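You operate a simulated robot arm through the tools that you are given. There is no shell and no other tool. Be economical: measure what you need, move in short steps, check, and stop when the job is done.

You are at the controls of a simulated robot arm. One attempt, no reset.

## Task
Put the checked bundle on the hall counter. Take the folded red sock on the navy runner of the bed and put it away on the top of the dresser. Fetch the cream toilet roll and set it on the top of the trunk. Shut the paper drawer. Take the plain glass and leave it on the yellow note. Take the teal bundle and leave it on the grey cover of the bed. Open the cups door, put the white mug on the grey cover of the bed away on the shelf of the cups cupboard and shut the door again. Take the cork block and leave it on the navy runner of the bed. Fetch the white cloth and set it on the sheet with the green tab. Pull the games door open. The order is free. Set down upright: plain glass, white mug, cork block.

The check looks at the end state, three seconds after you hand in, the way a careful person would. Anything else that was tipped, shoved, dropped, spilled or broken makes it a failure. A push-on lid holds only when it is set on centred and level and pressed home; a screw cap is set on level and turned clockwise until tight. Flat cloth is picked up by pressing the open fingertips on it (5 to 10 N) and closing them slowly along it; thin cloth reads only 2 to 8 mm in the jaws.

## Robot
A 7-joint arm with a fingered hand on a trunk, on a base that drives. Base frame: it is fixed to the floor where the robot stands at the start and does not move with it; the origin is under the middle of the robot, x ahead of it, y to its left, z up. Lengths are in m, angles in degrees, forces in N, time in s.
With the tool pointing down near the work surface it reaches from about 0.3 to 0.7 m from the robot's upright axis, wherever it stands. Its first joint turns from -69.0 to 172.0 degrees. Places, roughly: cork block (6x21x12 cm) [0.4, 0.9, 0.6]; cream toilet roll (11x11x10 cm) [0.8, -0.5, 0.8]; cups door [2.7, -1.2, 0.4]; folded red sock (9x5x4 cm) [0.4, 0.1, 0.6]; games door [2.7, -2.3, 0.4]; grey cover of the bed [0.9, 0.9, 0.6]; hall counter [-3.5, 0.5, 0.9]; navy runner of the bed [0.9, 0.2, 0.6]; paper drawer [1.2, -0.6, 0.6]; plain glass (7x7x11 cm) [-0.3, 1.6, 0.7]; sheet with the green tab [-1.25, -2, 0.75]; shelf of the cups cupboard [2.9, -1.2, 0.4]; teal bundle [-0.5, 1.75, 0.75]; top of the dresser [0.4, -3.1, 0.8]; top of the trunk [2.9, 0.4, 0.4]; white cloth (9x6x3 cm) [2.7, -0.7, 0.7]; white mug (12x8x10 cm) [0.4, 1.2, 0.6]; yellow note [-0.5, 1.5, 0.5]. Payload 3.4 kg.
The TCP is the grasp point between the finger pads, 0.025 m short of the fingertips. In the tool frame z runs along the fingers and y along their closing line. The gripper opens to 0.088 m. The gripper's body begins 0.029 m behind the TCP. The gripper is a hand of 4 fingers: y runs from the thumb to the fingers, the wrist lies at [-0.013, -0.097, -0.162] in the tool frame.
Orientation is that of the tool frame in the base frame, as [roll, pitch, yaw] about the fixed x, y, z axes, in that order (R = Rz(yaw) Ry(pitch) Rx(roll)). With the fingers straight down and the wrist toward the robot, the tool's x, y and z point along [0, 1, 0], [1, 0, 0] and [0, 0, -1] of the base frame.

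## Interface
- The arm moves only by the tool move_arm. Its argument "plan" is a list of rows, each a list of 6 numbers: the turn, a rotation vector about the base's x, y, z in degrees, then the shift along the base's x, y, z in mm. In form: [[rx, ry, rz, dx, dy, dz], ...]. A call has 1 to 10 rows; each row shifts and turns the commanded pose from where the row before left it. A row lasts 0.2 s, in which the tool goes at most 0.05 m and 8.6 degrees; a call with a longer step from one row to the next is refused whole. Where a pose cannot be reached the arm comes as near as it can. A force on the tool above 40 N (or 10 N above the force at the start of the call, whichever is more), or a blocked arm, ends the call early, and 0.2 s more pass. In this call time passes only in rows, and 0.2 s behind the last. It gives the time, the measured TCP pose, the force on the tool (base axes), the opening and the grip force at its end, in the units of the frame above (readings bear some noise), with the torque about the TCP (base axes, N m) and any sound that the robot's microphone picked up.
- Cameras (640 x 400 px; columns grow to the right, rows downward): "scene" is now at [0.1317, 0.0215, 1.2156]; the picture's right is [0.13, -0.99, 0.00], its down [-0.76, -0.10, -0.65] and it looks along [0.64, 0.08, -0.76] (base axes); focal length 220 px, centre (320, 200). "wrist" rides on the gripper at [0.064, -0.083, -0.098] in the tool frame; the picture's right is [-0.62, 0.37, -0.69], its down [-0.71, -0.63, 0.30] and it looks along [-0.32, 0.68, 0.65] (tool axes); focal length 265 px, centre (320, 200). There is no depth. A picture from a camera that has moved, and an enlarged one, comes with that camera's place and axes in the base frame and with its lens. The place of the scene camera against the robot may be out by one fixed shift of up to 0.025 m in any direction.
- grab_frame(camera): a new picture of that camera. It takes no simulated time.
- slide_trunk(by): slides the trunk up (or, below 0, down) by that many m; the arm and the scene camera ride with it, the base frame stays. It gives what a move gives, with no picture.
- base_move(legs): drives the robot by 1 to 6 legs, each [ahead, left, turn to the left] in m, m and degrees, along the robot's own axes; the way and the turn of a leg run together, so that a leg with both is an arc; at most 1.5 m and 180 degrees a leg. The arm and the cameras ride along, it lands a little off, and it stops where it bumps. It gives what a move gives.
- set_fingers(index, middle, ring, thumb_bend, thumb_turn): sets how far each is bent, from 0 (flat) to 1 (curled in); at 0.3 the hand is open as for a grip, at 0.7 the pads meet at the TCP. One left out holds its place. A second passes; each finger stops where it meets its share of the squeeze, and holds until it gets a number again. It is the only way to open and close the hand. It gives what a move gives, with no picture; readings hold the bend of each and the force on the fingers (four entries, about 0 where the hand has none), thumb and palm. thumb_turn goes from beside the hand (0) to across from the fingers (1), as for a grip.
- turn_head(pan, tilt): turns the head with the scene camera to pan (to the left, within 86 degrees either way) and tilt (down, from -29 to 69), counted from straight ahead of the robot. It gives what a move gives.
- inspect(camera, box): a new picture of the part [left, top, right, bottom] of that camera's present view, enlarged. It takes no simulated time.
- job_done(): hands the job in; it is judged then, once.

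Work in short steps. Places have to be worked out from the pictures, the camera data and where the tool is seen: move nearer, look again, correct. Check each grasp and each placing, and mend what went wrong. You have 525 turns and 308 pictures in all, those below and enlarged ones among them. Open the gripper and draw the arm clear of the work before you hand the job in, unless the task says otherwise; then end with one line.

The tools are called by a JSON object that holds its "api" and its "payload". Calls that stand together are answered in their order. move_arm: Moves the arm, as the interface text tells. Its arguments: {"type":"object","properties":{"plan":{"type":"array","items":{"type":"array","items":{"type":"number"}}}},"required":["plan"]} The other tools are called the same way: slide_trunk (by) slides the trunk up or down; set_fingers (index, middle, ring, thumb_bend, thumb_turn) moves the fingers one by one; base_move (legs) drives the base; turn_head (pan, tilt) turns the head that bears the scene camera; grab_frame (camera) takes a picture; inspect (camera, box) takes an enlarged picture of a part of a camera's view; job_done () hands the job in.

At the start:

```text
t: 0.0
eef_pos: [0.3629, 0.1607, 1.0151]
orientation: [-180.0, -0.1, 90.0]
wrist_force: [0.7, 0.4, -0.6]
torque: [0.03, 0.01, 0.0]
width: 0.0877
finger_force: 0.1
shape: jaw
bend: [0.3, 0.3, 0.3, 0.3, 0.98]
finger forces: [0.0, 0.1, 0.1, 0.1, 0.1, 0.1]
trunk travel left (down, up): [-0.525, 0.315]
robot x, y, heading: [-0.0001, -0.004, -0.0]
head pan, tilt: [7.3, 49.7]
```

scene: 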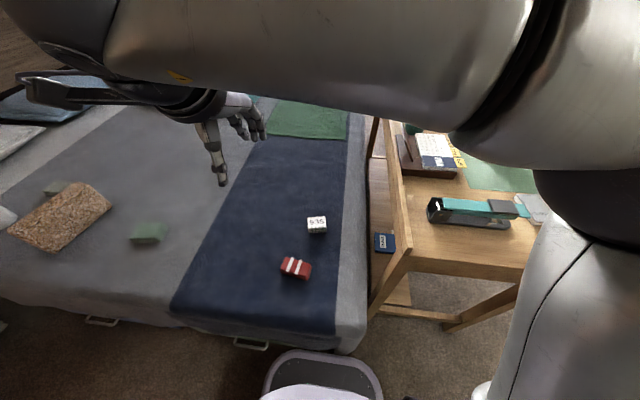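
wrist: 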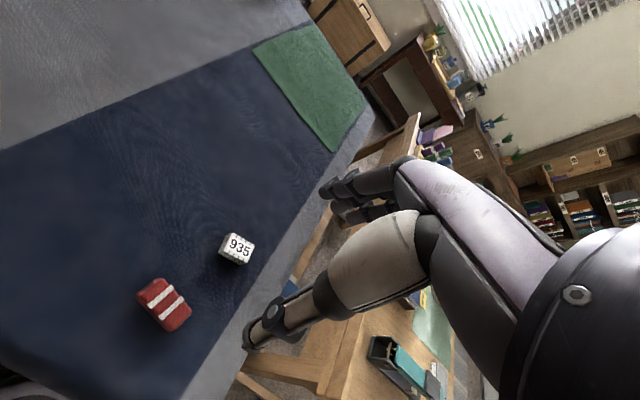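

I'll survey the room first by turning the head.

{"api": "turn_head", "payload": {"pan": 60, "tilt": 30}}

{"api": "grab_frame", "payload": {"camera": "scene"}}

{"api": "turn_head", "payload": {"pan": -60, "tilt": 20}}

{"api": "grab_frame", "payload": {"camera": "scene"}}

```text
t: 1.2
eef_pos: [0.3628, 0.1612, 1.0137]
orientation: [180.0, -0.1, 90.1]
wrist_force: [0.3, -0.6, -0.3]
torque: [-0.02, 0.02, -0.03]
width: 0.0877
finger_force: 0.2
shape: jaw
bend: [0.3, 0.3, 0.3, 0.3, 0.98]
finger forces: [0.0, 0.0, 0.0, 0.0, 0.0, 0.0]
trunk travel left (down, up): [-0.525, 0.315]
robot x, y, heading: [-0.002, -0.0005, 0.1]
head pan, tilt: [60.0, 30.0]
```

```text
305 pictures are left
camera scene: at [0.1003, 0.09, 1.2447], right [0.87, -0.5, 0.0], down [-0.25, -0.43, -0.87], along [0.43, 0.75, -0.5], focal length 220 px, centre (320, 200)
```

scene: 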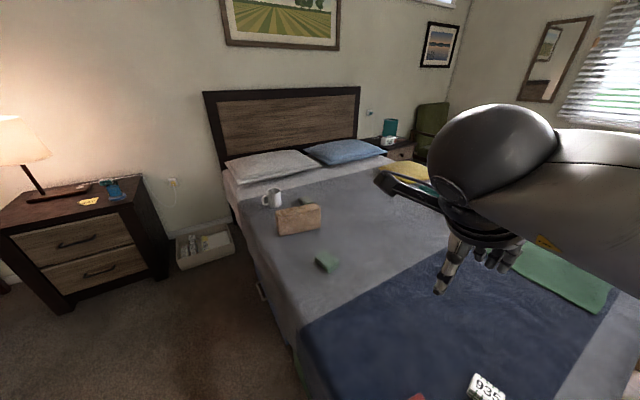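

```text
t: 3.2
eef_pos: [0.3628, 0.1599, 1.0148]
orientation: [-180.0, 0.0, 89.9]
wrist_force: [0.6, 0.2, 1.1]
torque: [0.0, -0.01, -0.01]
width: 0.0876
finger_force: 0.2
shape: jaw
bend: [0.3, 0.3, 0.3, 0.3, 0.98]
finger forces: [0.1, 0.0, 0.0, 0.0, 0.0, 0.0]
trunk travel left (down, up): [-0.525, 0.315]
robot x, y, heading: [0.0034, 0.0047, -0.0]
head pan, tilt: [-60.0, 20.0]
```

```text
304 pictures are left
camera scene: at [0.1016, -0.0689, 1.2608], right [-0.87, -0.5, 0.0], down [-0.17, 0.3, -0.94], along [0.47, -0.81, -0.34], focal length 220 px, centre (320, 200)
```

scene: 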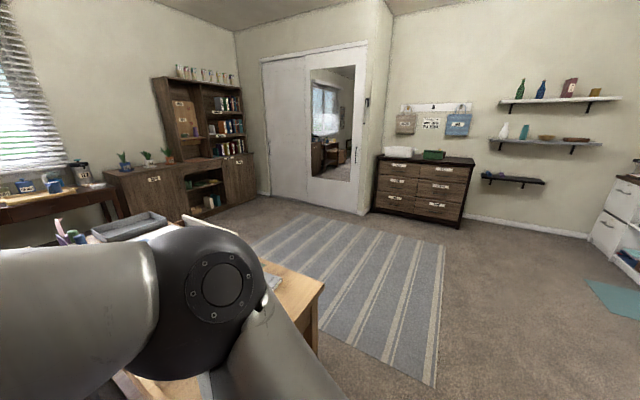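

{"api": "turn_head", "payload": {"pan": -15, "tilt": 20}}

{"api": "grab_frame", "payload": {"camera": "scene"}}

{"api": "turn_head", "payload": {"pan": 86, "tilt": 25}}

{"api": "grab_frame", "payload": {"camera": "scene"}}

{"api": "inspect", "payload": {"camera": "scene", "box": [160, 120, 400, 270]}}

```text
t: 4.3
eef_pos: [0.3624, 0.1606, 1.0151]
orientation: [180.0, 0.1, 89.9]
wrist_force: [-0.6, 0.2, 0.5]
torque: [0.0, 0.02, 0.03]
width: 0.0877
finger_force: 0.1
shape: jaw
bend: [0.3, 0.3, 0.3, 0.3, 0.98]
finger forces: [0.0, 0.1, 0.0, 0.1, 0.1, 0.0]
trunk travel left (down, up): [-0.525, 0.315]
robot x, y, heading: [-0.0019, 0.0003, 0.1]
head pan, tilt: [-15.0, 20.0]
```

```text
303 pictures are left
camera scene: at [0.145, -0.0125, 1.2608], right [-0.26, -0.97, 0.0], down [-0.33, 0.09, -0.94], along [0.91, -0.24, -0.34], focal length 220 px, centre (320, 200)
```

scene: 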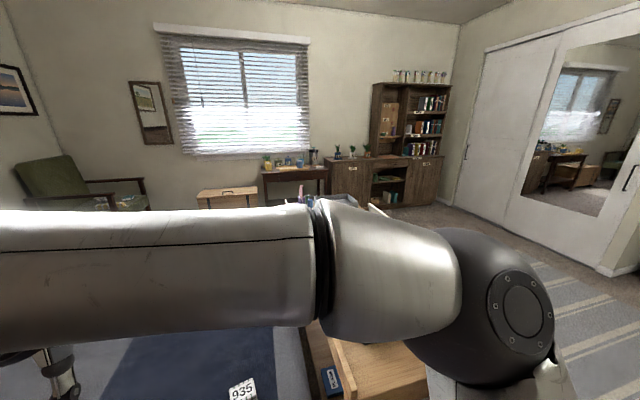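

```text
t: 6.1
eef_pos: [0.3614, 0.1595, 1.0145]
orientation: [-180.0, 0.0, 90.0]
wrist_force: [-0.4, 0.2, -0.2]
torque: [-0.01, 0.02, -0.02]
width: 0.0876
finger_force: 0.1
shape: jaw
bend: [0.3, 0.3, 0.3, 0.3, 0.98]
finger forces: [0.1, 0.0, 0.0, 0.1, 0.1, 0.0]
trunk travel left (down, up): [-0.525, 0.315]
robot x, y, heading: [0.0031, -0.0027, -0.1]
head pan, tilt: [85.9, 25.0]
```

```text
302 pictures are left
camera scene: at [0.0616, 0.1036, 1.2527], right [1.0, -0.07, 0.0], down [-0.03, -0.42, -0.91], along [0.06, 0.9, -0.42], focal length 220 px, centre (320, 200)
```

scene: 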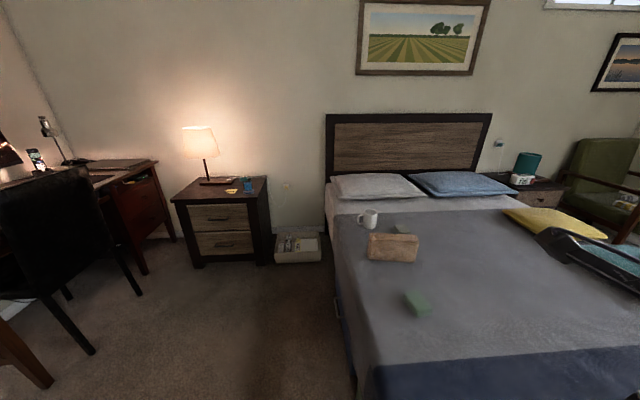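

```text
2.67 times, centred on (280, 195) of scene
camera zoom: at [0.0616, 0.1036, 1.2527], right [1.0, -0.07, 0.0], down [-0.03, -0.42, -0.91], along [0.06, 0.9, -0.42], focal length 586 px, centre (427, 213)
```

zoom: 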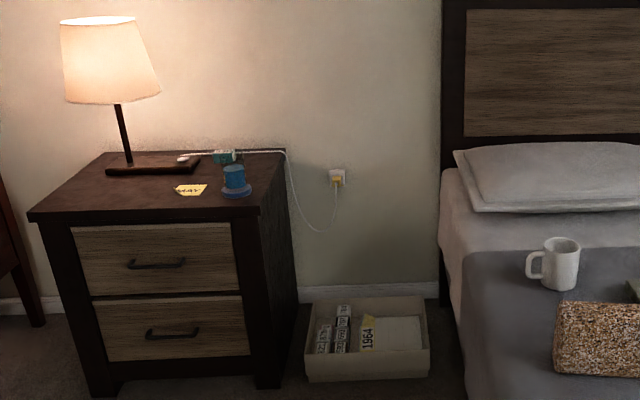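

The sock is at about (0.40, 0.13). I lower the open hand above it and look again.

{"api": "turn_head", "payload": {"pan": 10, "tilt": 60}}

{"api": "move_arm", "payload": {"plan": [[0, 0, 0, 7, -6, -50], [0, 0, 0, 7, -6, -50], [0, 0, 0, 7, -6, -50], [0, 0, 0, 7, -7, -50], [0, 0, 0, 7, -7, -50]]}}

{"api": "grab_frame", "payload": {"camera": "scene"}}

{"api": "grab_frame", "payload": {"camera": "wrist"}}

```text
t: 7.6
eef_pos: [0.3625, 0.1602, 1.0148]
orientation: [180.0, 0.0, 90.0]
wrist_force: [1.3, 0.6, -0.3]
torque: [0.03, -0.03, 0.04]
width: 0.0874
finger_force: 0.0
shape: jaw
bend: [0.3, 0.3, 0.3, 0.3, 0.98]
finger forces: [0.0, 0.1, 0.0, 0.1, 0.0, 0.1]
trunk travel left (down, up): [-0.525, 0.315]
robot x, y, heading: [-0.0, 0.0025, 0.2]
head pan, tilt: [10.0, 60.0]
```

```text
refused: row 1 steps farther than a row can; nothing moved
```

```text
300 pictures are left
camera scene: at [0.1207, 0.0233, 1.2026], right [0.17, -0.98, 0.0], down [-0.85, -0.15, -0.5], along [0.49, 0.09, -0.87], focal length 220 px, centre (320, 200)
```

scene: 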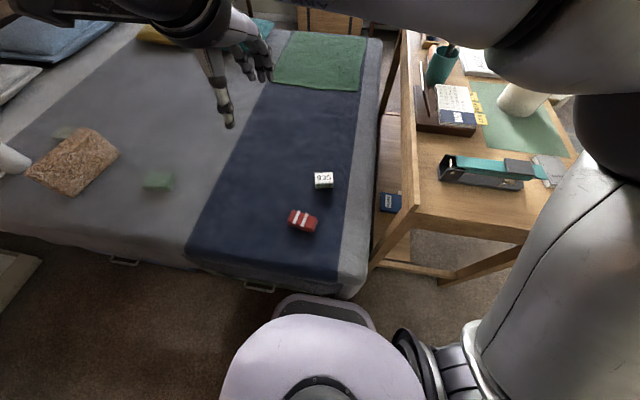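

```text
299 pictures are left
camera wrist: at [0.2783, 0.2252, 1.1132], right [0.37, -0.62, 0.69], down [-0.63, -0.71, -0.3], along [0.68, -0.32, -0.65], focal length 265 px, centre (320, 200)
```

wrist: 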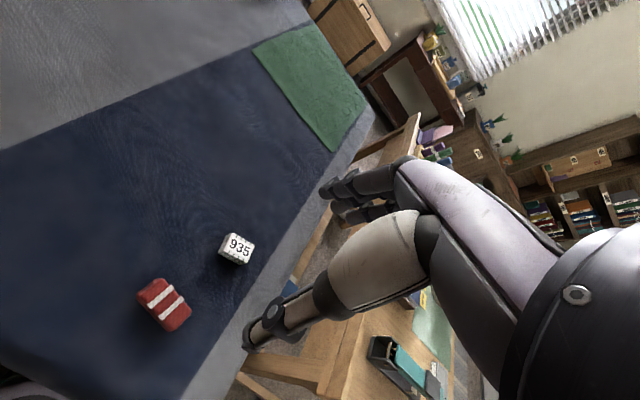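

Sock, from the wrist camera: about (0.378, 0.120), long axis turned 13° off y. I move above it.

{"api": "move_arm", "payload": {"plan": [[0, 0, -2, 2, -6, -45], [0, 0, -2, 2, -6, -45], [0, 0, -2, 2, -6, -45], [0, 0, -2, 2, -6, -45], [0, 0, -2, 2, -6, -45], [0, 0, -2, 2, -6, -45], [0, 0, -1, 2, -4, -45]]}}

{"api": "grab_frame", "payload": {"camera": "scene"}}

{"api": "grab_frame", "payload": {"camera": "wrist"}}

```text
t: 9.2
eef_pos: [0.3756, 0.1193, 0.6979]
orientation: [-179.9, 0.0, 77.0]
wrist_force: [-0.1, 0.4, 0.6]
torque: [0.01, 0.02, 0.05]
width: 0.0875
finger_force: 0.1
shape: jaw
bend: [0.3, 0.3, 0.3, 0.3, 0.98]
finger forces: [0.1, 0.0, 0.1, 0.0, 0.0, 0.0]
trunk travel left (down, up): [-0.525, 0.315]
robot x, y, heading: [0.0011, 0.0009, 0.2]
head pan, tilt: [10.0, 60.0]
```

```text
298 pictures are left
camera scene: at [0.1211, 0.0235, 1.2026], right [0.17, -0.98, 0.0], down [-0.85, -0.15, -0.5], along [0.49, 0.09, -0.87], focal length 220 px, centre (320, 200)
```

scene: 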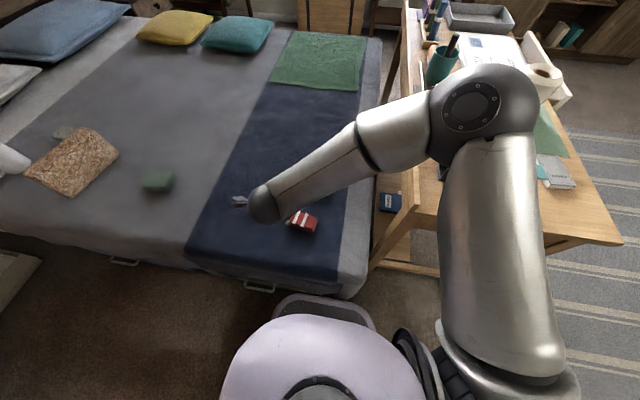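

```text
297 pictures are left
camera wrist: at [0.3077, 0.2007, 0.7961], right [0.22, -0.69, 0.69], down [-0.77, -0.55, -0.3], along [0.59, -0.47, -0.65], focal length 265 px, centre (320, 200)
```

wrist: 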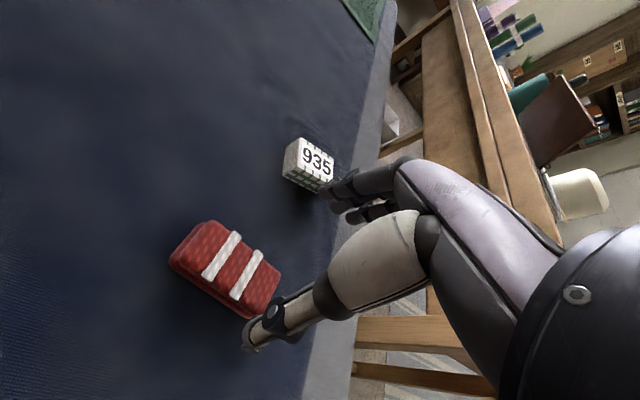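

The wrist view agrees: sock at (0.376, 0.121), under the hand. I descend to grasp height and close.

{"api": "move_arm", "payload": {"plan": [[0, 0, 0, 0, 1, -45], [0, 0, 0, 0, 1, -35], [0, 0, 0, 0, 0, -25]]}}

{"api": "set_fingers", "payload": {"index": 0.7, "middle": 0.7, "ring": 0.7, "thumb_bend": 0.7}}

{"api": "grab_frame", "payload": {"camera": "wrist"}}

```text
t: 10.0
eef_pos: [0.3749, 0.119, 0.5926]
orientation: [179.9, 0.0, 77.0]
wrist_force: [0.0, -0.3, 0.3]
torque: [-0.04, -0.04, 0.01]
width: 0.0875
finger_force: 0.0
shape: jaw
bend: [0.3, 0.3, 0.3, 0.3, 0.98]
finger forces: [0.0, 0.0, 0.0, 0.0, 0.0, 0.0]
trunk travel left (down, up): [-0.525, 0.315]
robot x, y, heading: [0.0029, -0.0004, -0.1]
head pan, tilt: [10.0, 60.0]
```

```text
t: 11.0
eef_pos: [0.3769, 0.1208, 0.5919]
orientation: [180.0, 0.0, 76.9]
wrist_force: [1.8, 0.2, 0.5]
torque: [-0.03, -0.02, 0.04]
width: 0.0395
finger_force: 19.0
shape: fingers
bend: [0.57, 0.61, 0.61, 0.51, 0.94]
finger forces: [6.9, 6.5, 5.7, 0.1, 19.0, 0.0]
trunk travel left (down, up): [-0.525, 0.315]
robot x, y, heading: [0.0012, 0.0008, -0.2]
head pan, tilt: [10.0, 60.0]
```

```text
296 pictures are left
camera wrist: at [0.309, 0.2025, 0.6917], right [0.22, -0.69, 0.69], down [-0.77, -0.55, -0.3], along [0.59, -0.47, -0.65], focal length 265 px, centre (320, 200)
```

wrist: 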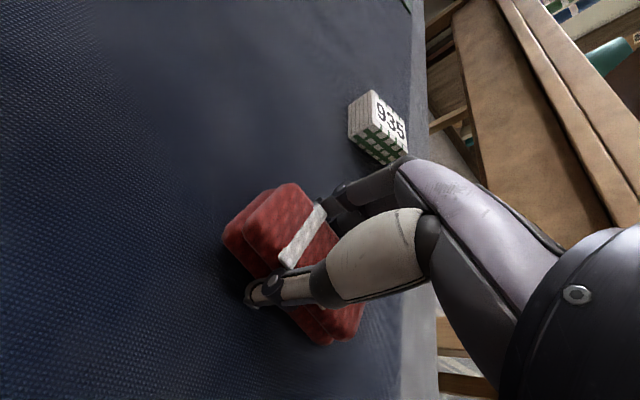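

Sock held (19 N, 40 mm wide). I lift it high before driving.

{"api": "move_arm", "payload": {"plan": [[0, 0, 0, 0, 0, 0], [0, 0, 0, 0, 0, 48], [0, 0, 0, 0, 0, 48], [0, 0, 0, 0, 0, 48], [0, 0, 0, 0, 0, 48], [0, 0, 0, 0, 0, 48], [0, 0, 0, 0, 0, 48], [0, 0, 0, 0, 0, 48], [0, 0, 0, 0, 0, 48], [0, 0, 0, 0, 0, 48]]}}

{"api": "base_move", "payload": {"legs": [[-0.35, 0, 0], [0, 0, -90]]}}

{"api": "turn_head", "payload": {"pan": 30, "tilt": 25}}

{"api": "grab_frame", "payload": {"camera": "scene"}}

{"api": "turn_head", "payload": {"pan": -70, "tilt": 15}}

{"api": "grab_frame", "payload": {"camera": "scene"}}

```text
t: 13.2
eef_pos: [0.3776, 0.121, 1.0265]
orientation: [-180.0, 0.0, 77.1]
wrist_force: [-0.2, 0.8, -0.4]
torque: [-0.02, 0.02, 0.01]
width: 0.039
finger_force: 18.5
shape: fingers
bend: [0.57, 0.61, 0.62, 0.51, 0.94]
finger forces: [6.9, 6.1, 5.3, 0.1, 18.3, 0.1]
trunk travel left (down, up): [-0.525, 0.315]
robot x, y, heading: [-0.0009, 0.0002, -0.1]
head pan, tilt: [10.0, 60.0]
```

```text
t: 19.2
eef_pos: [-0.2087, -0.3723, 1.0252]
orientation: [180.0, -0.1, -11.0]
wrist_force: [0.3, 0.3, 0.4]
torque: [-0.03, 0.0, -0.02]
width: 0.0387
finger_force: 18.0
shape: fingers
bend: [0.58, 0.61, 0.62, 0.51, 0.94]
finger forces: [6.8, 5.8, 5.2, 0.1, 17.9, 0.0]
trunk travel left (down, up): [-0.525, 0.315]
robot x, y, heading: [-0.3438, -0.0015, -87.9]
head pan, tilt: [10.0, 60.0]
```

```text
t: 20.2
eef_pos: [-0.209, -0.3727, 1.0266]
orientation: [180.0, -0.1, -10.9]
wrist_force: [-0.2, 0.3, -1.4]
torque: [-0.01, 0.05, -0.03]
width: 0.0385
finger_force: 17.9
shape: fingers
bend: [0.58, 0.61, 0.62, 0.51, 0.94]
finger forces: [6.8, 5.8, 5.3, 0.0, 17.9, 0.1]
trunk travel left (down, up): [-0.525, 0.315]
robot x, y, heading: [-0.3382, -0.0031, -88.0]
head pan, tilt: [30.0, 25.0]
```

```text
295 pictures are left
camera scene: at [-0.2877, -0.1167, 1.2526], right [-0.85, -0.53, 0.0], down [-0.22, 0.36, -0.91], along [0.48, -0.77, -0.42], focal length 220 px, centre (320, 200)
```

scene: 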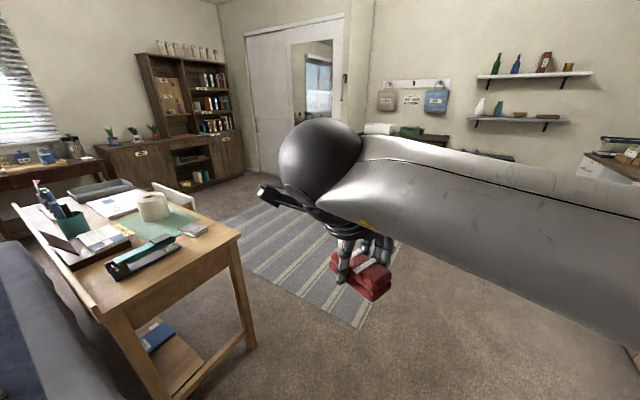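

```text
t: 21.9
eef_pos: [-0.2097, -0.3726, 1.0269]
orientation: [180.0, 0.0, -11.0]
wrist_force: [0.4, 0.5, -0.3]
torque: [0.0, 0.0, 0.04]
width: 0.0385
finger_force: 18.4
shape: fingers
bend: [0.58, 0.61, 0.62, 0.51, 0.94]
finger forces: [6.9, 5.9, 5.1, 0.0, 17.9, 0.0]
trunk travel left (down, up): [-0.525, 0.315]
robot x, y, heading: [-0.3429, -0.0017, -88.0]
head pan, tilt: [-70.0, 15.0]
```

```text
294 pictures are left
camera scene: at [-0.4231, -0.0737, 1.2689], right [-0.38, 0.93, 0.0], down [0.24, 0.1, -0.97], along [-0.9, -0.36, -0.26], focal length 220 px, centre (320, 200)
```

scene: 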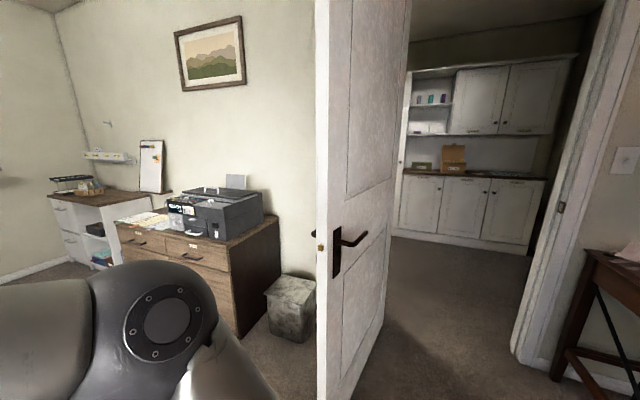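

Clear way ahead. I drive toward the dresser and look.

{"api": "base_move", "payload": {"legs": [[1.2, 0, -2], [0.9, 0.7, 0]]}}

{"api": "turn_head", "payload": {"pan": 0, "tilt": 30}}

{"api": "grab_frame", "payload": {"camera": "scene"}}

{"api": "grab_frame", "payload": {"camera": "wrist"}}

```text
t: 33.4
eef_pos: [0.4522, -2.4877, 1.0265]
orientation: [179.9, 0.0, -14.1]
wrist_force: [-0.6, -0.2, -0.7]
torque: [0.0, -0.01, 0.0]
width: 0.0387
finger_force: 17.9
shape: fingers
bend: [0.58, 0.61, 0.62, 0.51, 0.94]
finger forces: [6.8, 5.9, 5.1, 0.1, 17.9, 0.0]
trunk travel left (down, up): [-0.525, 0.315]
robot x, y, heading: [0.337, -2.1115, -91.3]
head pan, tilt: [-70.0, 15.0]
```

```text
t: 34.8
eef_pos: [0.4512, -2.4884, 1.0247]
orientation: [-180.0, 0.0, -14.1]
wrist_force: [-0.7, 0.1, -0.6]
torque: [-0.01, 0.0, -0.01]
width: 0.0387
finger_force: 18.1
shape: fingers
bend: [0.58, 0.61, 0.62, 0.51, 0.94]
finger forces: [6.8, 5.8, 5.2, 0.0, 18.0, 0.1]
trunk travel left (down, up): [-0.525, 0.315]
robot x, y, heading: [0.3366, -2.1085, -91.4]
head pan, tilt: [0.0, 30.0]
```

```text
293 pictures are left
camera scene: at [0.3405, -2.2381, 1.2447], right [-1.0, 0.02, 0.0], down [0.01, 0.5, -0.87], along [-0.02, -0.87, -0.5], focal length 220 px, centre (320, 200)
```

scene: 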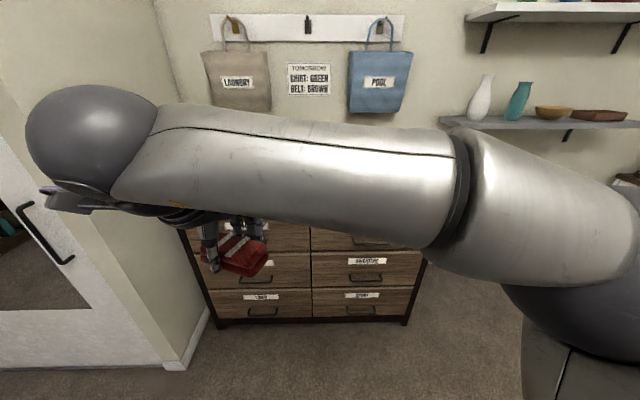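

```text
292 pictures are left
camera wrist: at [0.5334, -2.4227, 1.1241], right [-0.69, -0.21, 0.69], down [-0.54, 0.79, -0.3], along [-0.48, -0.58, -0.65], focal length 265 px, centre (320, 200)
```

wrist: 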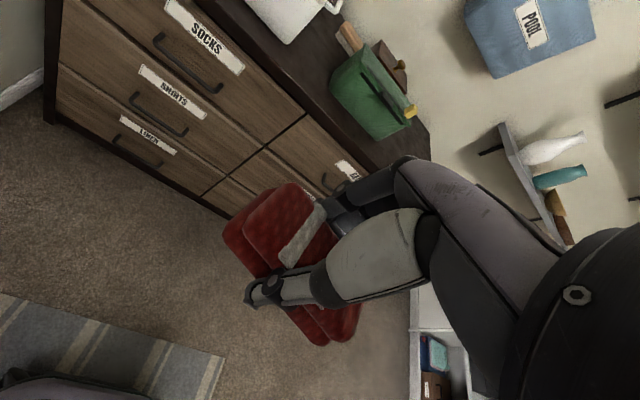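

The dresser's front edge is near y=-2.87, with a white box and a green box on top. I raise the trunk and look for free space.

{"api": "slide_trunk", "payload": {"by": 0.2}}

{"api": "grab_frame", "payload": {"camera": "scene"}}

{"api": "grab_frame", "payload": {"camera": "wrist"}}

```text
t: 37.0
eef_pos: [0.4514, -2.4885, 1.2258]
orientation: [-179.9, -0.1, -14.0]
wrist_force: [-0.1, -0.6, 0.1]
torque: [0.0, 0.01, -0.02]
width: 0.0385
finger_force: 18.1
shape: fingers
bend: [0.58, 0.61, 0.62, 0.51, 0.94]
finger forces: [6.8, 5.9, 5.2, 0.1, 17.9, 0.0]
trunk travel left (down, up): [-0.725, 0.115]
robot x, y, heading: [0.342, -2.1084, -90.9]
head pan, tilt: [0.0, 30.0]
```

```text
291 pictures are left
camera scene: at [0.3405, -2.2382, 1.4447], right [-1.0, 0.02, 0.0], down [0.01, 0.5, -0.87], along [-0.02, -0.87, -0.5], focal length 220 px, centre (320, 200)
```

scene: 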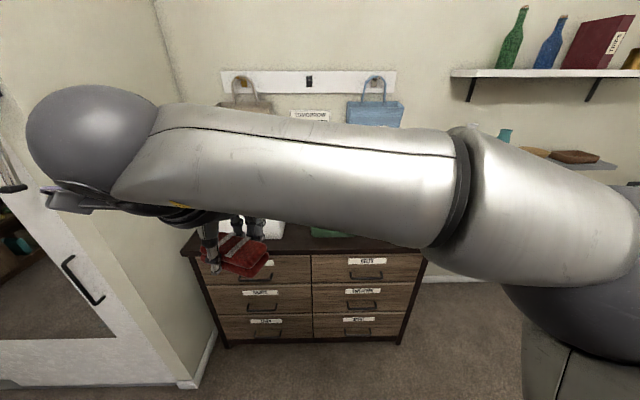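

```text
290 pictures are left
camera wrist: at [0.5334, -2.4228, 1.324], right [-0.69, -0.21, 0.69], down [-0.54, 0.79, -0.3], along [-0.48, -0.58, -0.65], focal length 265 px, centre (320, 200)
```

wrist: 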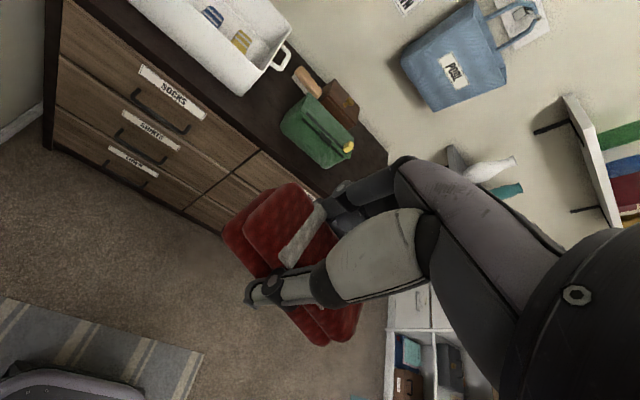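

Free room at the right end of the dresser top (x ≈ 0.02, y ≈ -3.0). I drive there with the arm held high.

{"api": "base_move", "payload": {"legs": [[0.3, -0.42, 1]]}}

{"api": "grab_frame", "payload": {"camera": "wrist"}}

```text
t: 40.0
eef_pos: [0.0357, -2.7877, 1.2261]
orientation: [180.0, 0.0, -13.1]
wrist_force: [0.3, 0.1, -0.6]
torque: [-0.01, 0.01, 0.0]
width: 0.0387
finger_force: 17.6
shape: fingers
bend: [0.58, 0.61, 0.62, 0.51, 0.94]
finger forces: [6.8, 5.9, 5.2, 0.0, 17.9, 0.0]
trunk travel left (down, up): [-0.725, 0.115]
robot x, y, heading: [-0.0878, -2.4104, -90.3]
head pan, tilt: [0.0, 30.0]
```

```text
289 pictures are left
camera wrist: at [0.1157, -2.7212, 1.3241], right [-0.69, -0.22, 0.69], down [-0.55, 0.77, -0.3], along [-0.47, -0.59, -0.65], focal length 265 px, centre (320, 200)
```

wrist: 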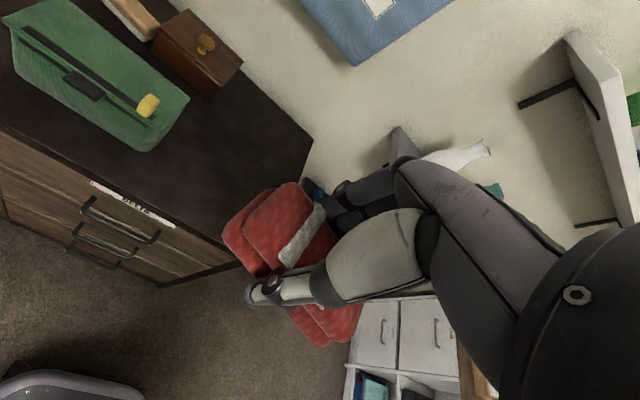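

Spot chosen (0.02, -3.06). I drive a bit closer, reach over and lower.

{"api": "base_move", "payload": {"legs": [[0.13, 0, 0]]}}

{"api": "move_arm", "payload": {"plan": [[0, 0, 3, 0, -46, -15], [0, 0, 3, 0, -46, -15], [0, 0, 3, 0, -46, -15], [0, 0, 4, 0, 0, -48], [0, 0, 0, 0, 0, -48], [0, 0, 0, 0, 0, -48], [0, 0, 0, 0, 0, -48], [0, 0, 0, 0, 0, -48], [0, 0, 0, 0, 0, -48]]}}

{"api": "grab_frame", "payload": {"camera": "wrist"}}

```text
t: 41.3
eef_pos: [0.035, -2.9199, 1.2262]
orientation: [179.9, 0.0, -13.1]
wrist_force: [0.6, -0.8, -0.3]
torque: [0.01, 0.02, -0.04]
width: 0.0387
finger_force: 18.0
shape: fingers
bend: [0.58, 0.61, 0.62, 0.51, 0.94]
finger forces: [6.8, 5.9, 5.2, 0.0, 17.9, 0.0]
trunk travel left (down, up): [-0.725, 0.115]
robot x, y, heading: [-0.0839, -2.5407, -90.1]
head pan, tilt: [0.0, 30.0]
```

```text
t: 43.3
eef_pos: [0.0348, -3.0562, 0.8905]
orientation: [-179.9, -0.1, -0.2]
wrist_force: [-0.5, 0.7, -0.4]
torque: [-0.01, 0.0, -0.01]
width: 0.0388
finger_force: 17.7
shape: fingers
bend: [0.58, 0.62, 0.62, 0.51, 0.94]
finger forces: [6.7, 5.6, 5.1, 0.0, 17.4, 0.0]
trunk travel left (down, up): [-0.725, 0.115]
robot x, y, heading: [-0.0837, -2.5432, -90.0]
head pan, tilt: [0.0, 30.0]
```

```text
288 pictures are left
camera wrist: at [0.0996, -2.972, 0.9896], right [-0.62, -0.37, 0.69], down [-0.71, 0.63, -0.3], along [-0.33, -0.68, -0.65], focal length 265 px, centre (320, 200)
```

wrist: 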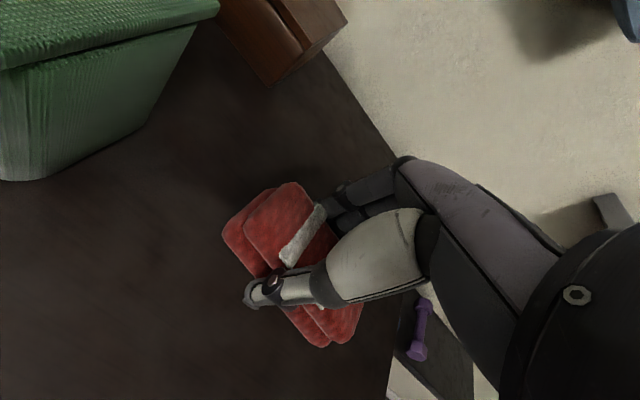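

Placing area clear. I lower in small steps until contact.

{"api": "move_arm", "payload": {"plan": [[0, 0, 0, 10, 0, -20], [0, 0, 0, 5, 0, -15], [0, 0, 0, 0, 0, -10], [0, 0, 0, 0, 0, -8], [0, 0, 0, 0, 0, -5]]}}

```text
t: 44.5
eef_pos: [0.0503, -3.0553, 0.835]
orientation: [180.0, 0.0, -0.1]
wrist_force: [-0.3, 0.3, -0.3]
torque: [-0.01, 0.0, -0.01]
width: 0.0384
finger_force: 17.3
shape: fingers
bend: [0.58, 0.62, 0.62, 0.51, 0.94]
finger forces: [6.7, 5.7, 5.0, 0.0, 17.4, 0.1]
trunk travel left (down, up): [-0.725, 0.115]
robot x, y, heading: [-0.0871, -2.5416, -89.9]
head pan, tilt: [0.0, 30.0]
```

{"api": "move_arm", "payload": {"plan": [[0, 0, 0, 0, 0, -4], [0, 0, 0, 0, 0, -4], [0, 0, 0, 0, 0, -4], [0, 0, 0, 0, 0, -4], [0, 0, 0, 0, 0, -4]]}}

{"api": "grab_frame", "payload": {"camera": "wrist"}}

```text
t: 45.5
eef_pos: [0.0495, -3.0583, 0.8283]
orientation: [178.9, -0.4, -0.2]
wrist_force: [-1.9, 6.8, 22.6]
torque: [-0.08, 0.17, 0.03]
width: 0.0398
finger_force: 21.6
shape: fingers
bend: [0.59, 0.62, 0.64, 0.51, 0.93]
finger forces: [6.0, 8.6, 4.8, 0.1, 24.0, 0.0]
trunk travel left (down, up): [-0.725, 0.115]
robot x, y, heading: [-0.0887, -2.5402, -90.1]
head pan, tilt: [0.0, 30.0]
stopped in row 5: the force on the tool passed its limit (the readings are from after the stop); the commanded pose is now the measured one
```

```text
287 pictures are left
camera wrist: at [0.1135, -2.9728, 0.9255], right [-0.63, -0.35, 0.69], down [-0.71, 0.63, -0.32], along [-0.32, -0.7, -0.64], focal length 265 px, centre (320, 200)
```

wrist: 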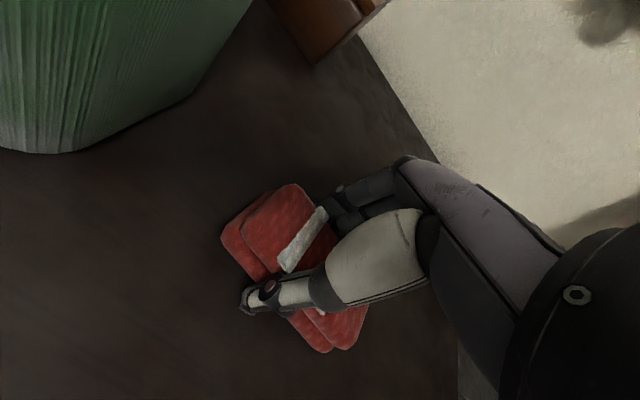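

Contact with the dresser top. I open and draw back up.

{"api": "set_fingers", "payload": {"index": 0.3, "middle": 0.3, "ring": 0.3, "thumb_bend": 0.3}}

{"api": "move_arm", "payload": {"plan": [[0, 0, 0, 0, 0, 45], [0, 0, 0, 0, 0, 48], [0, 0, 0, 0, 0, 48], [0, 0, 0, 0, 20, 40], [0, 0, 0, 0, 40, 20]]}}

{"api": "grab_frame", "payload": {"camera": "wrist"}}

```text
t: 46.5
eef_pos: [0.0505, -3.0596, 0.824]
orientation: [179.3, -0.2, -0.1]
wrist_force: [-0.5, 3.3, 7.8]
torque: [-0.32, 0.04, -0.06]
width: 0.085
finger_force: 3.8
shape: fingers
bend: [0.3, 0.31, 0.3, 0.3, 0.97]
finger forces: [0.1, 7.7, 0.1, 0.1, 0.0, 0.0]
trunk travel left (down, up): [-0.725, 0.115]
robot x, y, heading: [-0.0833, -2.5417, -90.1]
head pan, tilt: [0.0, 30.0]
```

```text
t: 47.7
eef_pos: [0.0496, -3.0001, 1.0246]
orientation: [179.2, -0.2, -0.1]
wrist_force: [0.1, 0.1, 0.0]
torque: [0.02, 0.01, 0.02]
width: 0.0852
finger_force: 0.1
shape: fingers
bend: [0.3, 0.3, 0.3, 0.3, 0.97]
finger forces: [0.1, 0.0, 0.0, 0.0, 0.1, 0.0]
trunk travel left (down, up): [-0.725, 0.115]
robot x, y, heading: [-0.084, -2.5384, -90.3]
head pan, tilt: [0.0, 30.0]
```

```text
286 pictures are left
camera wrist: at [0.1133, -2.9139, 1.1225], right [-0.62, -0.36, 0.69], down [-0.71, 0.63, -0.31], along [-0.32, -0.69, -0.65], focal length 265 px, centre (320, 200)
```

wrist: 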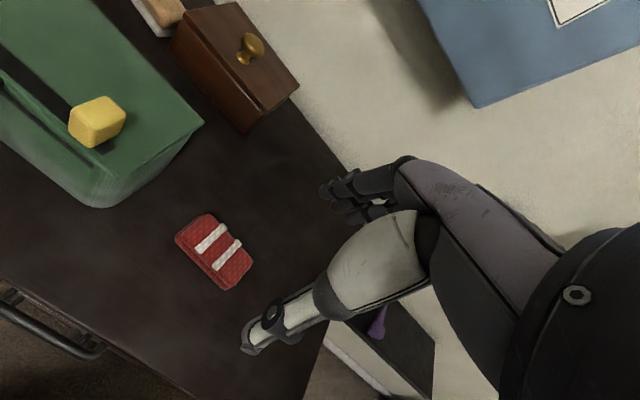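

The sock lies on the dresser. Next I look toward the printer cabinet and around for the checked bundle.

{"api": "base_move", "payload": {"legs": [[-0.5, 0, 0]]}}

{"api": "turn_head", "payload": {"pan": -50, "tilt": 25}}

{"api": "grab_frame", "payload": {"camera": "scene"}}

{"api": "turn_head", "payload": {"pan": -86, "tilt": 25}}

{"api": "grab_frame", "payload": {"camera": "scene"}}

```text
t: 50.7
eef_pos: [0.0528, -2.5033, 1.024]
orientation: [179.3, -0.2, 0.2]
wrist_force: [0.4, -0.3, 1.0]
torque: [0.02, -0.02, -0.01]
width: 0.0855
finger_force: 0.1
shape: fingers
bend: [0.3, 0.3, 0.3, 0.3, 0.97]
finger forces: [0.1, 0.0, 0.0, 0.0, 0.1, 0.0]
trunk travel left (down, up): [-0.725, 0.115]
robot x, y, heading: [-0.086, -2.0448, -89.9]
head pan, tilt: [0.0, 30.0]
```

```text
t: 51.8
eef_pos: [0.0528, -2.5037, 1.0238]
orientation: [179.5, -0.2, 0.4]
wrist_force: [0.2, -0.5, -0.2]
torque: [0.02, -0.02, 0.0]
width: 0.0852
finger_force: 0.1
shape: fingers
bend: [0.3, 0.3, 0.3, 0.3, 0.97]
finger forces: [0.0, 0.1, 0.0, 0.1, 0.0, 0.0]
trunk travel left (down, up): [-0.725, 0.115]
robot x, y, heading: [-0.0866, -2.0499, -89.9]
head pan, tilt: [-50.0, 25.0]
```

```text
285 pictures are left
camera scene: at [-0.1516, -2.1439, 1.4527], right [-0.65, 0.76, 0.0], down [0.32, 0.27, -0.91], along [-0.69, -0.59, -0.42], focal length 220 px, centre (320, 200)
```

scene: 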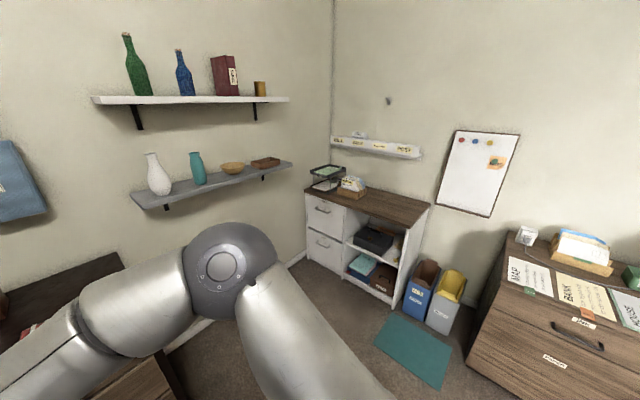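

```text
t: 52.9
eef_pos: [0.053, -2.5025, 1.0242]
orientation: [179.5, -0.2, 0.4]
wrist_force: [0.2, -0.3, 0.2]
torque: [0.0, 0.01, -0.01]
width: 0.085
finger_force: 0.1
shape: fingers
bend: [0.3, 0.3, 0.3, 0.3, 0.97]
finger forces: [0.0, 0.1, 0.1, 0.1, 0.0, 0.0]
trunk travel left (down, up): [-0.725, 0.115]
robot x, y, heading: [-0.0857, -2.0479, -89.7]
head pan, tilt: [-85.9, 25.0]
```

```text
284 pictures are left
camera scene: at [-0.1733, -2.0913, 1.4527], right [-0.08, 1.0, 0.0], down [0.42, 0.03, -0.91], along [-0.9, -0.07, -0.42], focal length 220 px, centre (320, 200)
```

scene: 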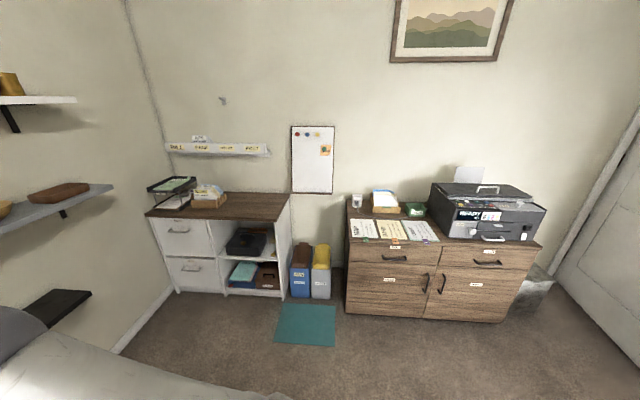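

{"api": "inspect", "payload": {"camera": "scene", "box": [330, 170, 550, 310]}}

{"api": "inspect", "payload": {"camera": "scene", "box": [130, 130, 340, 310]}}

```text
2.86 times, centred on (440, 240) of scene
camera zoom: at [-0.1733, -2.0913, 1.4527], right [-0.08, 1.0, 0.0], down [0.42, 0.03, -0.91], along [-0.9, -0.07, -0.42], focal length 628 px, centre (-23, 86)
```

zoom: 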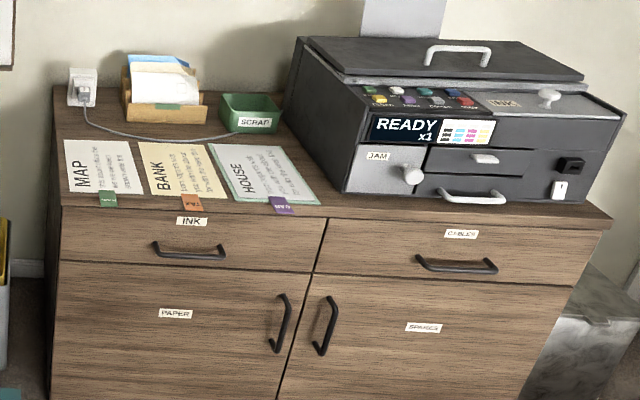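

```text
2.22 times, centred on (235, 220) of scene
camera zoom: at [-0.1733, -2.0913, 1.4527], right [-0.08, 1.0, 0.0], down [0.42, 0.03, -0.91], along [-0.9, -0.07, -0.42], focal length 489 px, centre (509, 156)
```

zoom: 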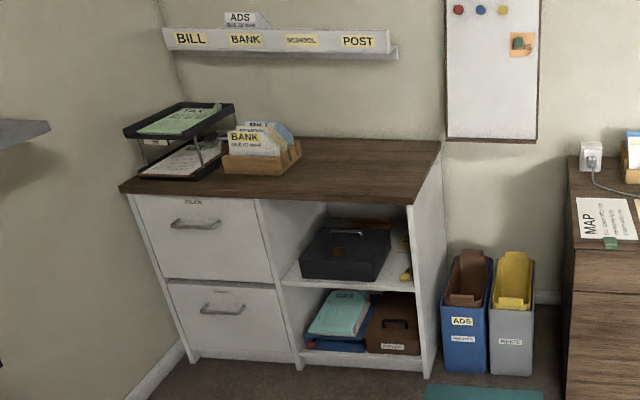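

MAP sheet with the green tab is on the printer cabinet. Now I turn to face east and look at the desk, bookcase and far side.

{"api": "base_move", "payload": {"legs": [[0, 0, 90]]}}

{"api": "turn_head", "payload": {"pan": 30, "tilt": 25}}

{"api": "grab_frame", "payload": {"camera": "scene"}}

{"api": "turn_head", "payload": {"pan": 86, "tilt": 20}}

{"api": "grab_frame", "payload": {"camera": "scene"}}

```text
t: 57.1
eef_pos: [0.3684, -1.9025, 1.0247]
orientation: [179.4, -0.2, 90.8]
wrist_force: [0.0, 0.2, 0.1]
torque: [-0.01, 0.04, -0.02]
width: 0.0851
finger_force: 0.1
shape: fingers
bend: [0.3, 0.3, 0.3, 0.3, 0.97]
finger forces: [0.0, 0.1, 0.0, 0.0, 0.0, 0.0]
trunk travel left (down, up): [-0.725, 0.115]
robot x, y, heading: [-0.0876, -2.0458, 0.7]
head pan, tilt: [-85.9, 25.0]
```

```text
t: 59.0
eef_pos: [0.3693, -1.9034, 1.0235]
orientation: [179.4, -0.3, 90.9]
wrist_force: [0.2, 0.0, 0.4]
torque: [0.0, 0.0, -0.02]
width: 0.085
finger_force: 0.1
shape: fingers
bend: [0.3, 0.3, 0.3, 0.3, 0.97]
finger forces: [0.0, 0.0, 0.0, 0.0, 0.0, 0.0]
trunk travel left (down, up): [-0.725, 0.115]
robot x, y, heading: [-0.0893, -2.0486, 0.6]
head pan, tilt: [30.0, 25.0]
```

```text
281 pictures are left
camera scene: at [0.0474, -1.9862, 1.4527], right [0.51, -0.86, 0.0], down [-0.36, -0.22, -0.91], along [0.78, 0.46, -0.42], focal length 220 px, centre (320, 200)
```

scene: 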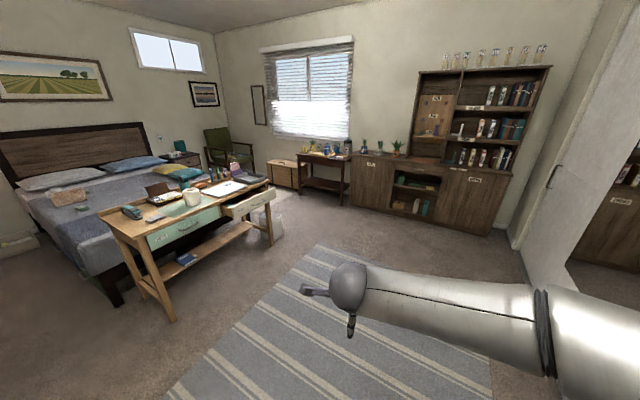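

```text
t: 60.3
eef_pos: [0.3692, -1.9024, 1.024]
orientation: [179.5, -0.1, 90.8]
wrist_force: [-0.5, 0.4, 0.0]
torque: [0.0, 0.03, -0.03]
width: 0.0847
finger_force: 0.0
shape: fingers
bend: [0.3, 0.3, 0.3, 0.3, 0.97]
finger forces: [0.0, 0.1, 0.0, 0.0, 0.0, 0.0]
trunk travel left (down, up): [-0.725, 0.115]
robot x, y, heading: [-0.088, -2.043, 0.9]
head pan, tilt: [85.9, 20.0]
```

```text
280 pictures are left
camera scene: at [-0.0264, -1.9404, 1.4608], right [1.0, -0.06, 0.0], down [-0.02, -0.34, -0.94], along [0.05, 0.94, -0.34], focal length 220 px, centre (320, 200)
```

scene: 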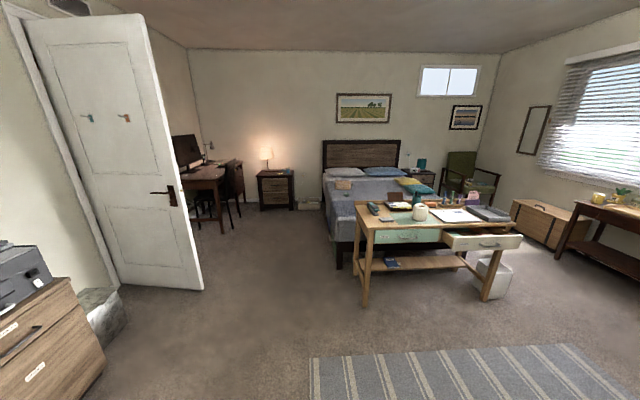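

{"api": "inspect", "payload": {"camera": "scene", "box": [320, 180, 540, 310]}}

{"api": "turn_head", "payload": {"pan": 20, "tilt": 20}}

{"api": "inspect", "payload": {"camera": "scene", "box": [200, 80, 520, 260]}}

```text
2.91 times, centred on (430, 245) of scene
camera zoom: at [-0.0264, -1.9404, 1.4608], right [1.0, -0.06, 0.0], down [-0.02, -0.34, -0.94], along [0.05, 0.94, -0.34], focal length 640 px, centre (0, 69)
```

zoom: 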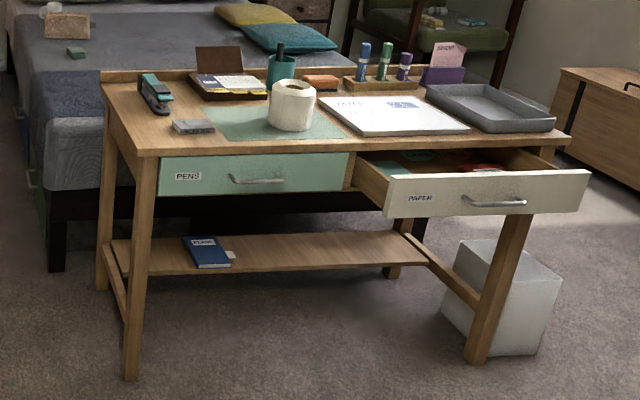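

```text
t: 61.7
eef_pos: [0.3691, -1.9026, 1.0247]
orientation: [179.3, -0.1, 90.8]
wrist_force: [-0.3, 0.3, -0.3]
torque: [0.0, 0.0, 0.01]
width: 0.085
finger_force: 0.0
shape: fingers
bend: [0.3, 0.3, 0.3, 0.3, 0.97]
finger forces: [0.0, 0.0, 0.0, 0.1, 0.1, 0.1]
trunk travel left (down, up): [-0.725, 0.115]
robot x, y, heading: [-0.0885, -2.0484, 0.9]
head pan, tilt: [20.0, 20.0]
```

```text
2.00 times, centred on (360, 170) of scene
camera zoom: at [0.0553, -2.0001, 1.4608], right [0.36, -0.93, 0.0], down [-0.32, -0.12, -0.94], along [0.88, 0.34, -0.34], focal length 440 px, centre (240, 260)
```

zoom: 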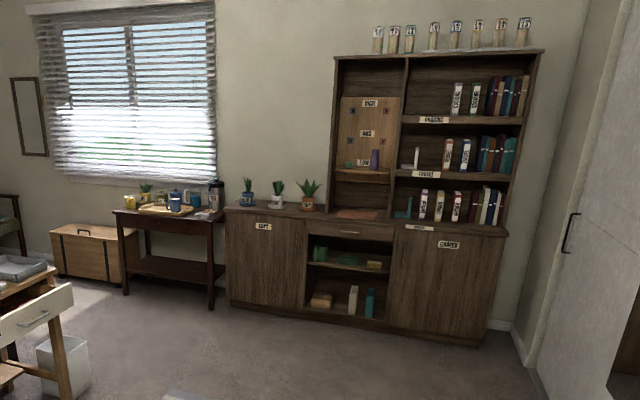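

Paper drawer (cream front) is open at the right of the desk; the toilet roll stands on the green mat. I drive in front of the desk, facing it.

{"api": "base_move", "payload": {"legs": [[0.95, 0, 0], [0, 0, 89], [0.65, 0, 0]]}}

{"api": "turn_head", "payload": {"pan": 0, "tilt": 45}}

{"api": "grab_frame", "payload": {"camera": "scene"}}

{"api": "grab_frame", "payload": {"camera": "wrist"}}

```text
t: 73.6
eef_pos: [0.7511, -0.9243, 1.0224]
orientation: [179.4, -0.3, 179.4]
wrist_force: [-0.6, -0.1, -0.8]
torque: [0.0, -0.01, -0.01]
width: 0.0852
finger_force: 0.0
shape: fingers
bend: [0.3, 0.3, 0.3, 0.3, 0.97]
finger forces: [0.1, 0.0, 0.0, 0.1, 0.0, 0.1]
trunk travel left (down, up): [-0.725, 0.115]
robot x, y, heading: [0.8816, -1.3889, 89.5]
head pan, tilt: [20.0, 20.0]
```

```text
t: 74.5
eef_pos: [0.7503, -0.9237, 1.0237]
orientation: [179.4, -0.1, 179.4]
wrist_force: [0.3, 0.9, 0.5]
torque: [0.0, -0.02, 0.0]
width: 0.085
finger_force: 0.1
shape: fingers
bend: [0.3, 0.3, 0.3, 0.3, 0.97]
finger forces: [0.0, 0.0, 0.0, 0.0, 0.0, 0.0]
trunk travel left (down, up): [-0.725, 0.115]
robot x, y, heading: [0.8838, -1.3825, 89.2]
head pan, tilt: [0.0, 45.0]
```

```text
277 pictures are left
camera scene: at [0.8886, -1.2412, 1.4222], right [1.0, -0.01, 0.0], down [-0.01, -0.71, -0.71], along [0.01, 0.71, -0.71], focal length 220 px, centre (320, 200)
```

scene: 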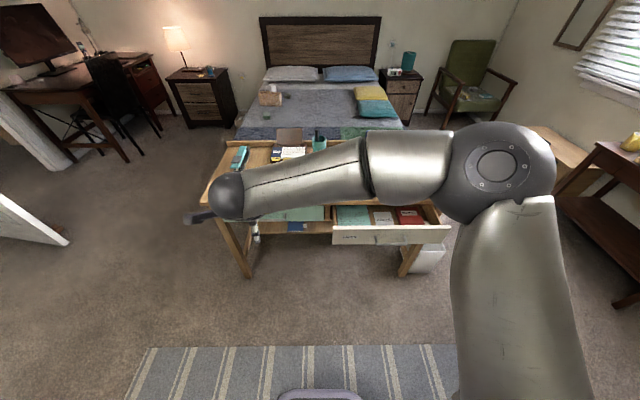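

```text
276 pictures are left
camera wrist: at [0.6852, -1.0076, 1.1219], right [0.63, 0.35, 0.69], down [0.71, -0.63, -0.31], along [0.33, 0.69, -0.65], focal length 265 px, centre (320, 200)
```

wrist: 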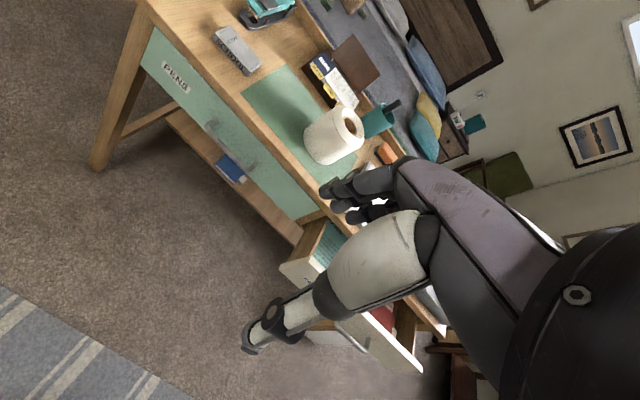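

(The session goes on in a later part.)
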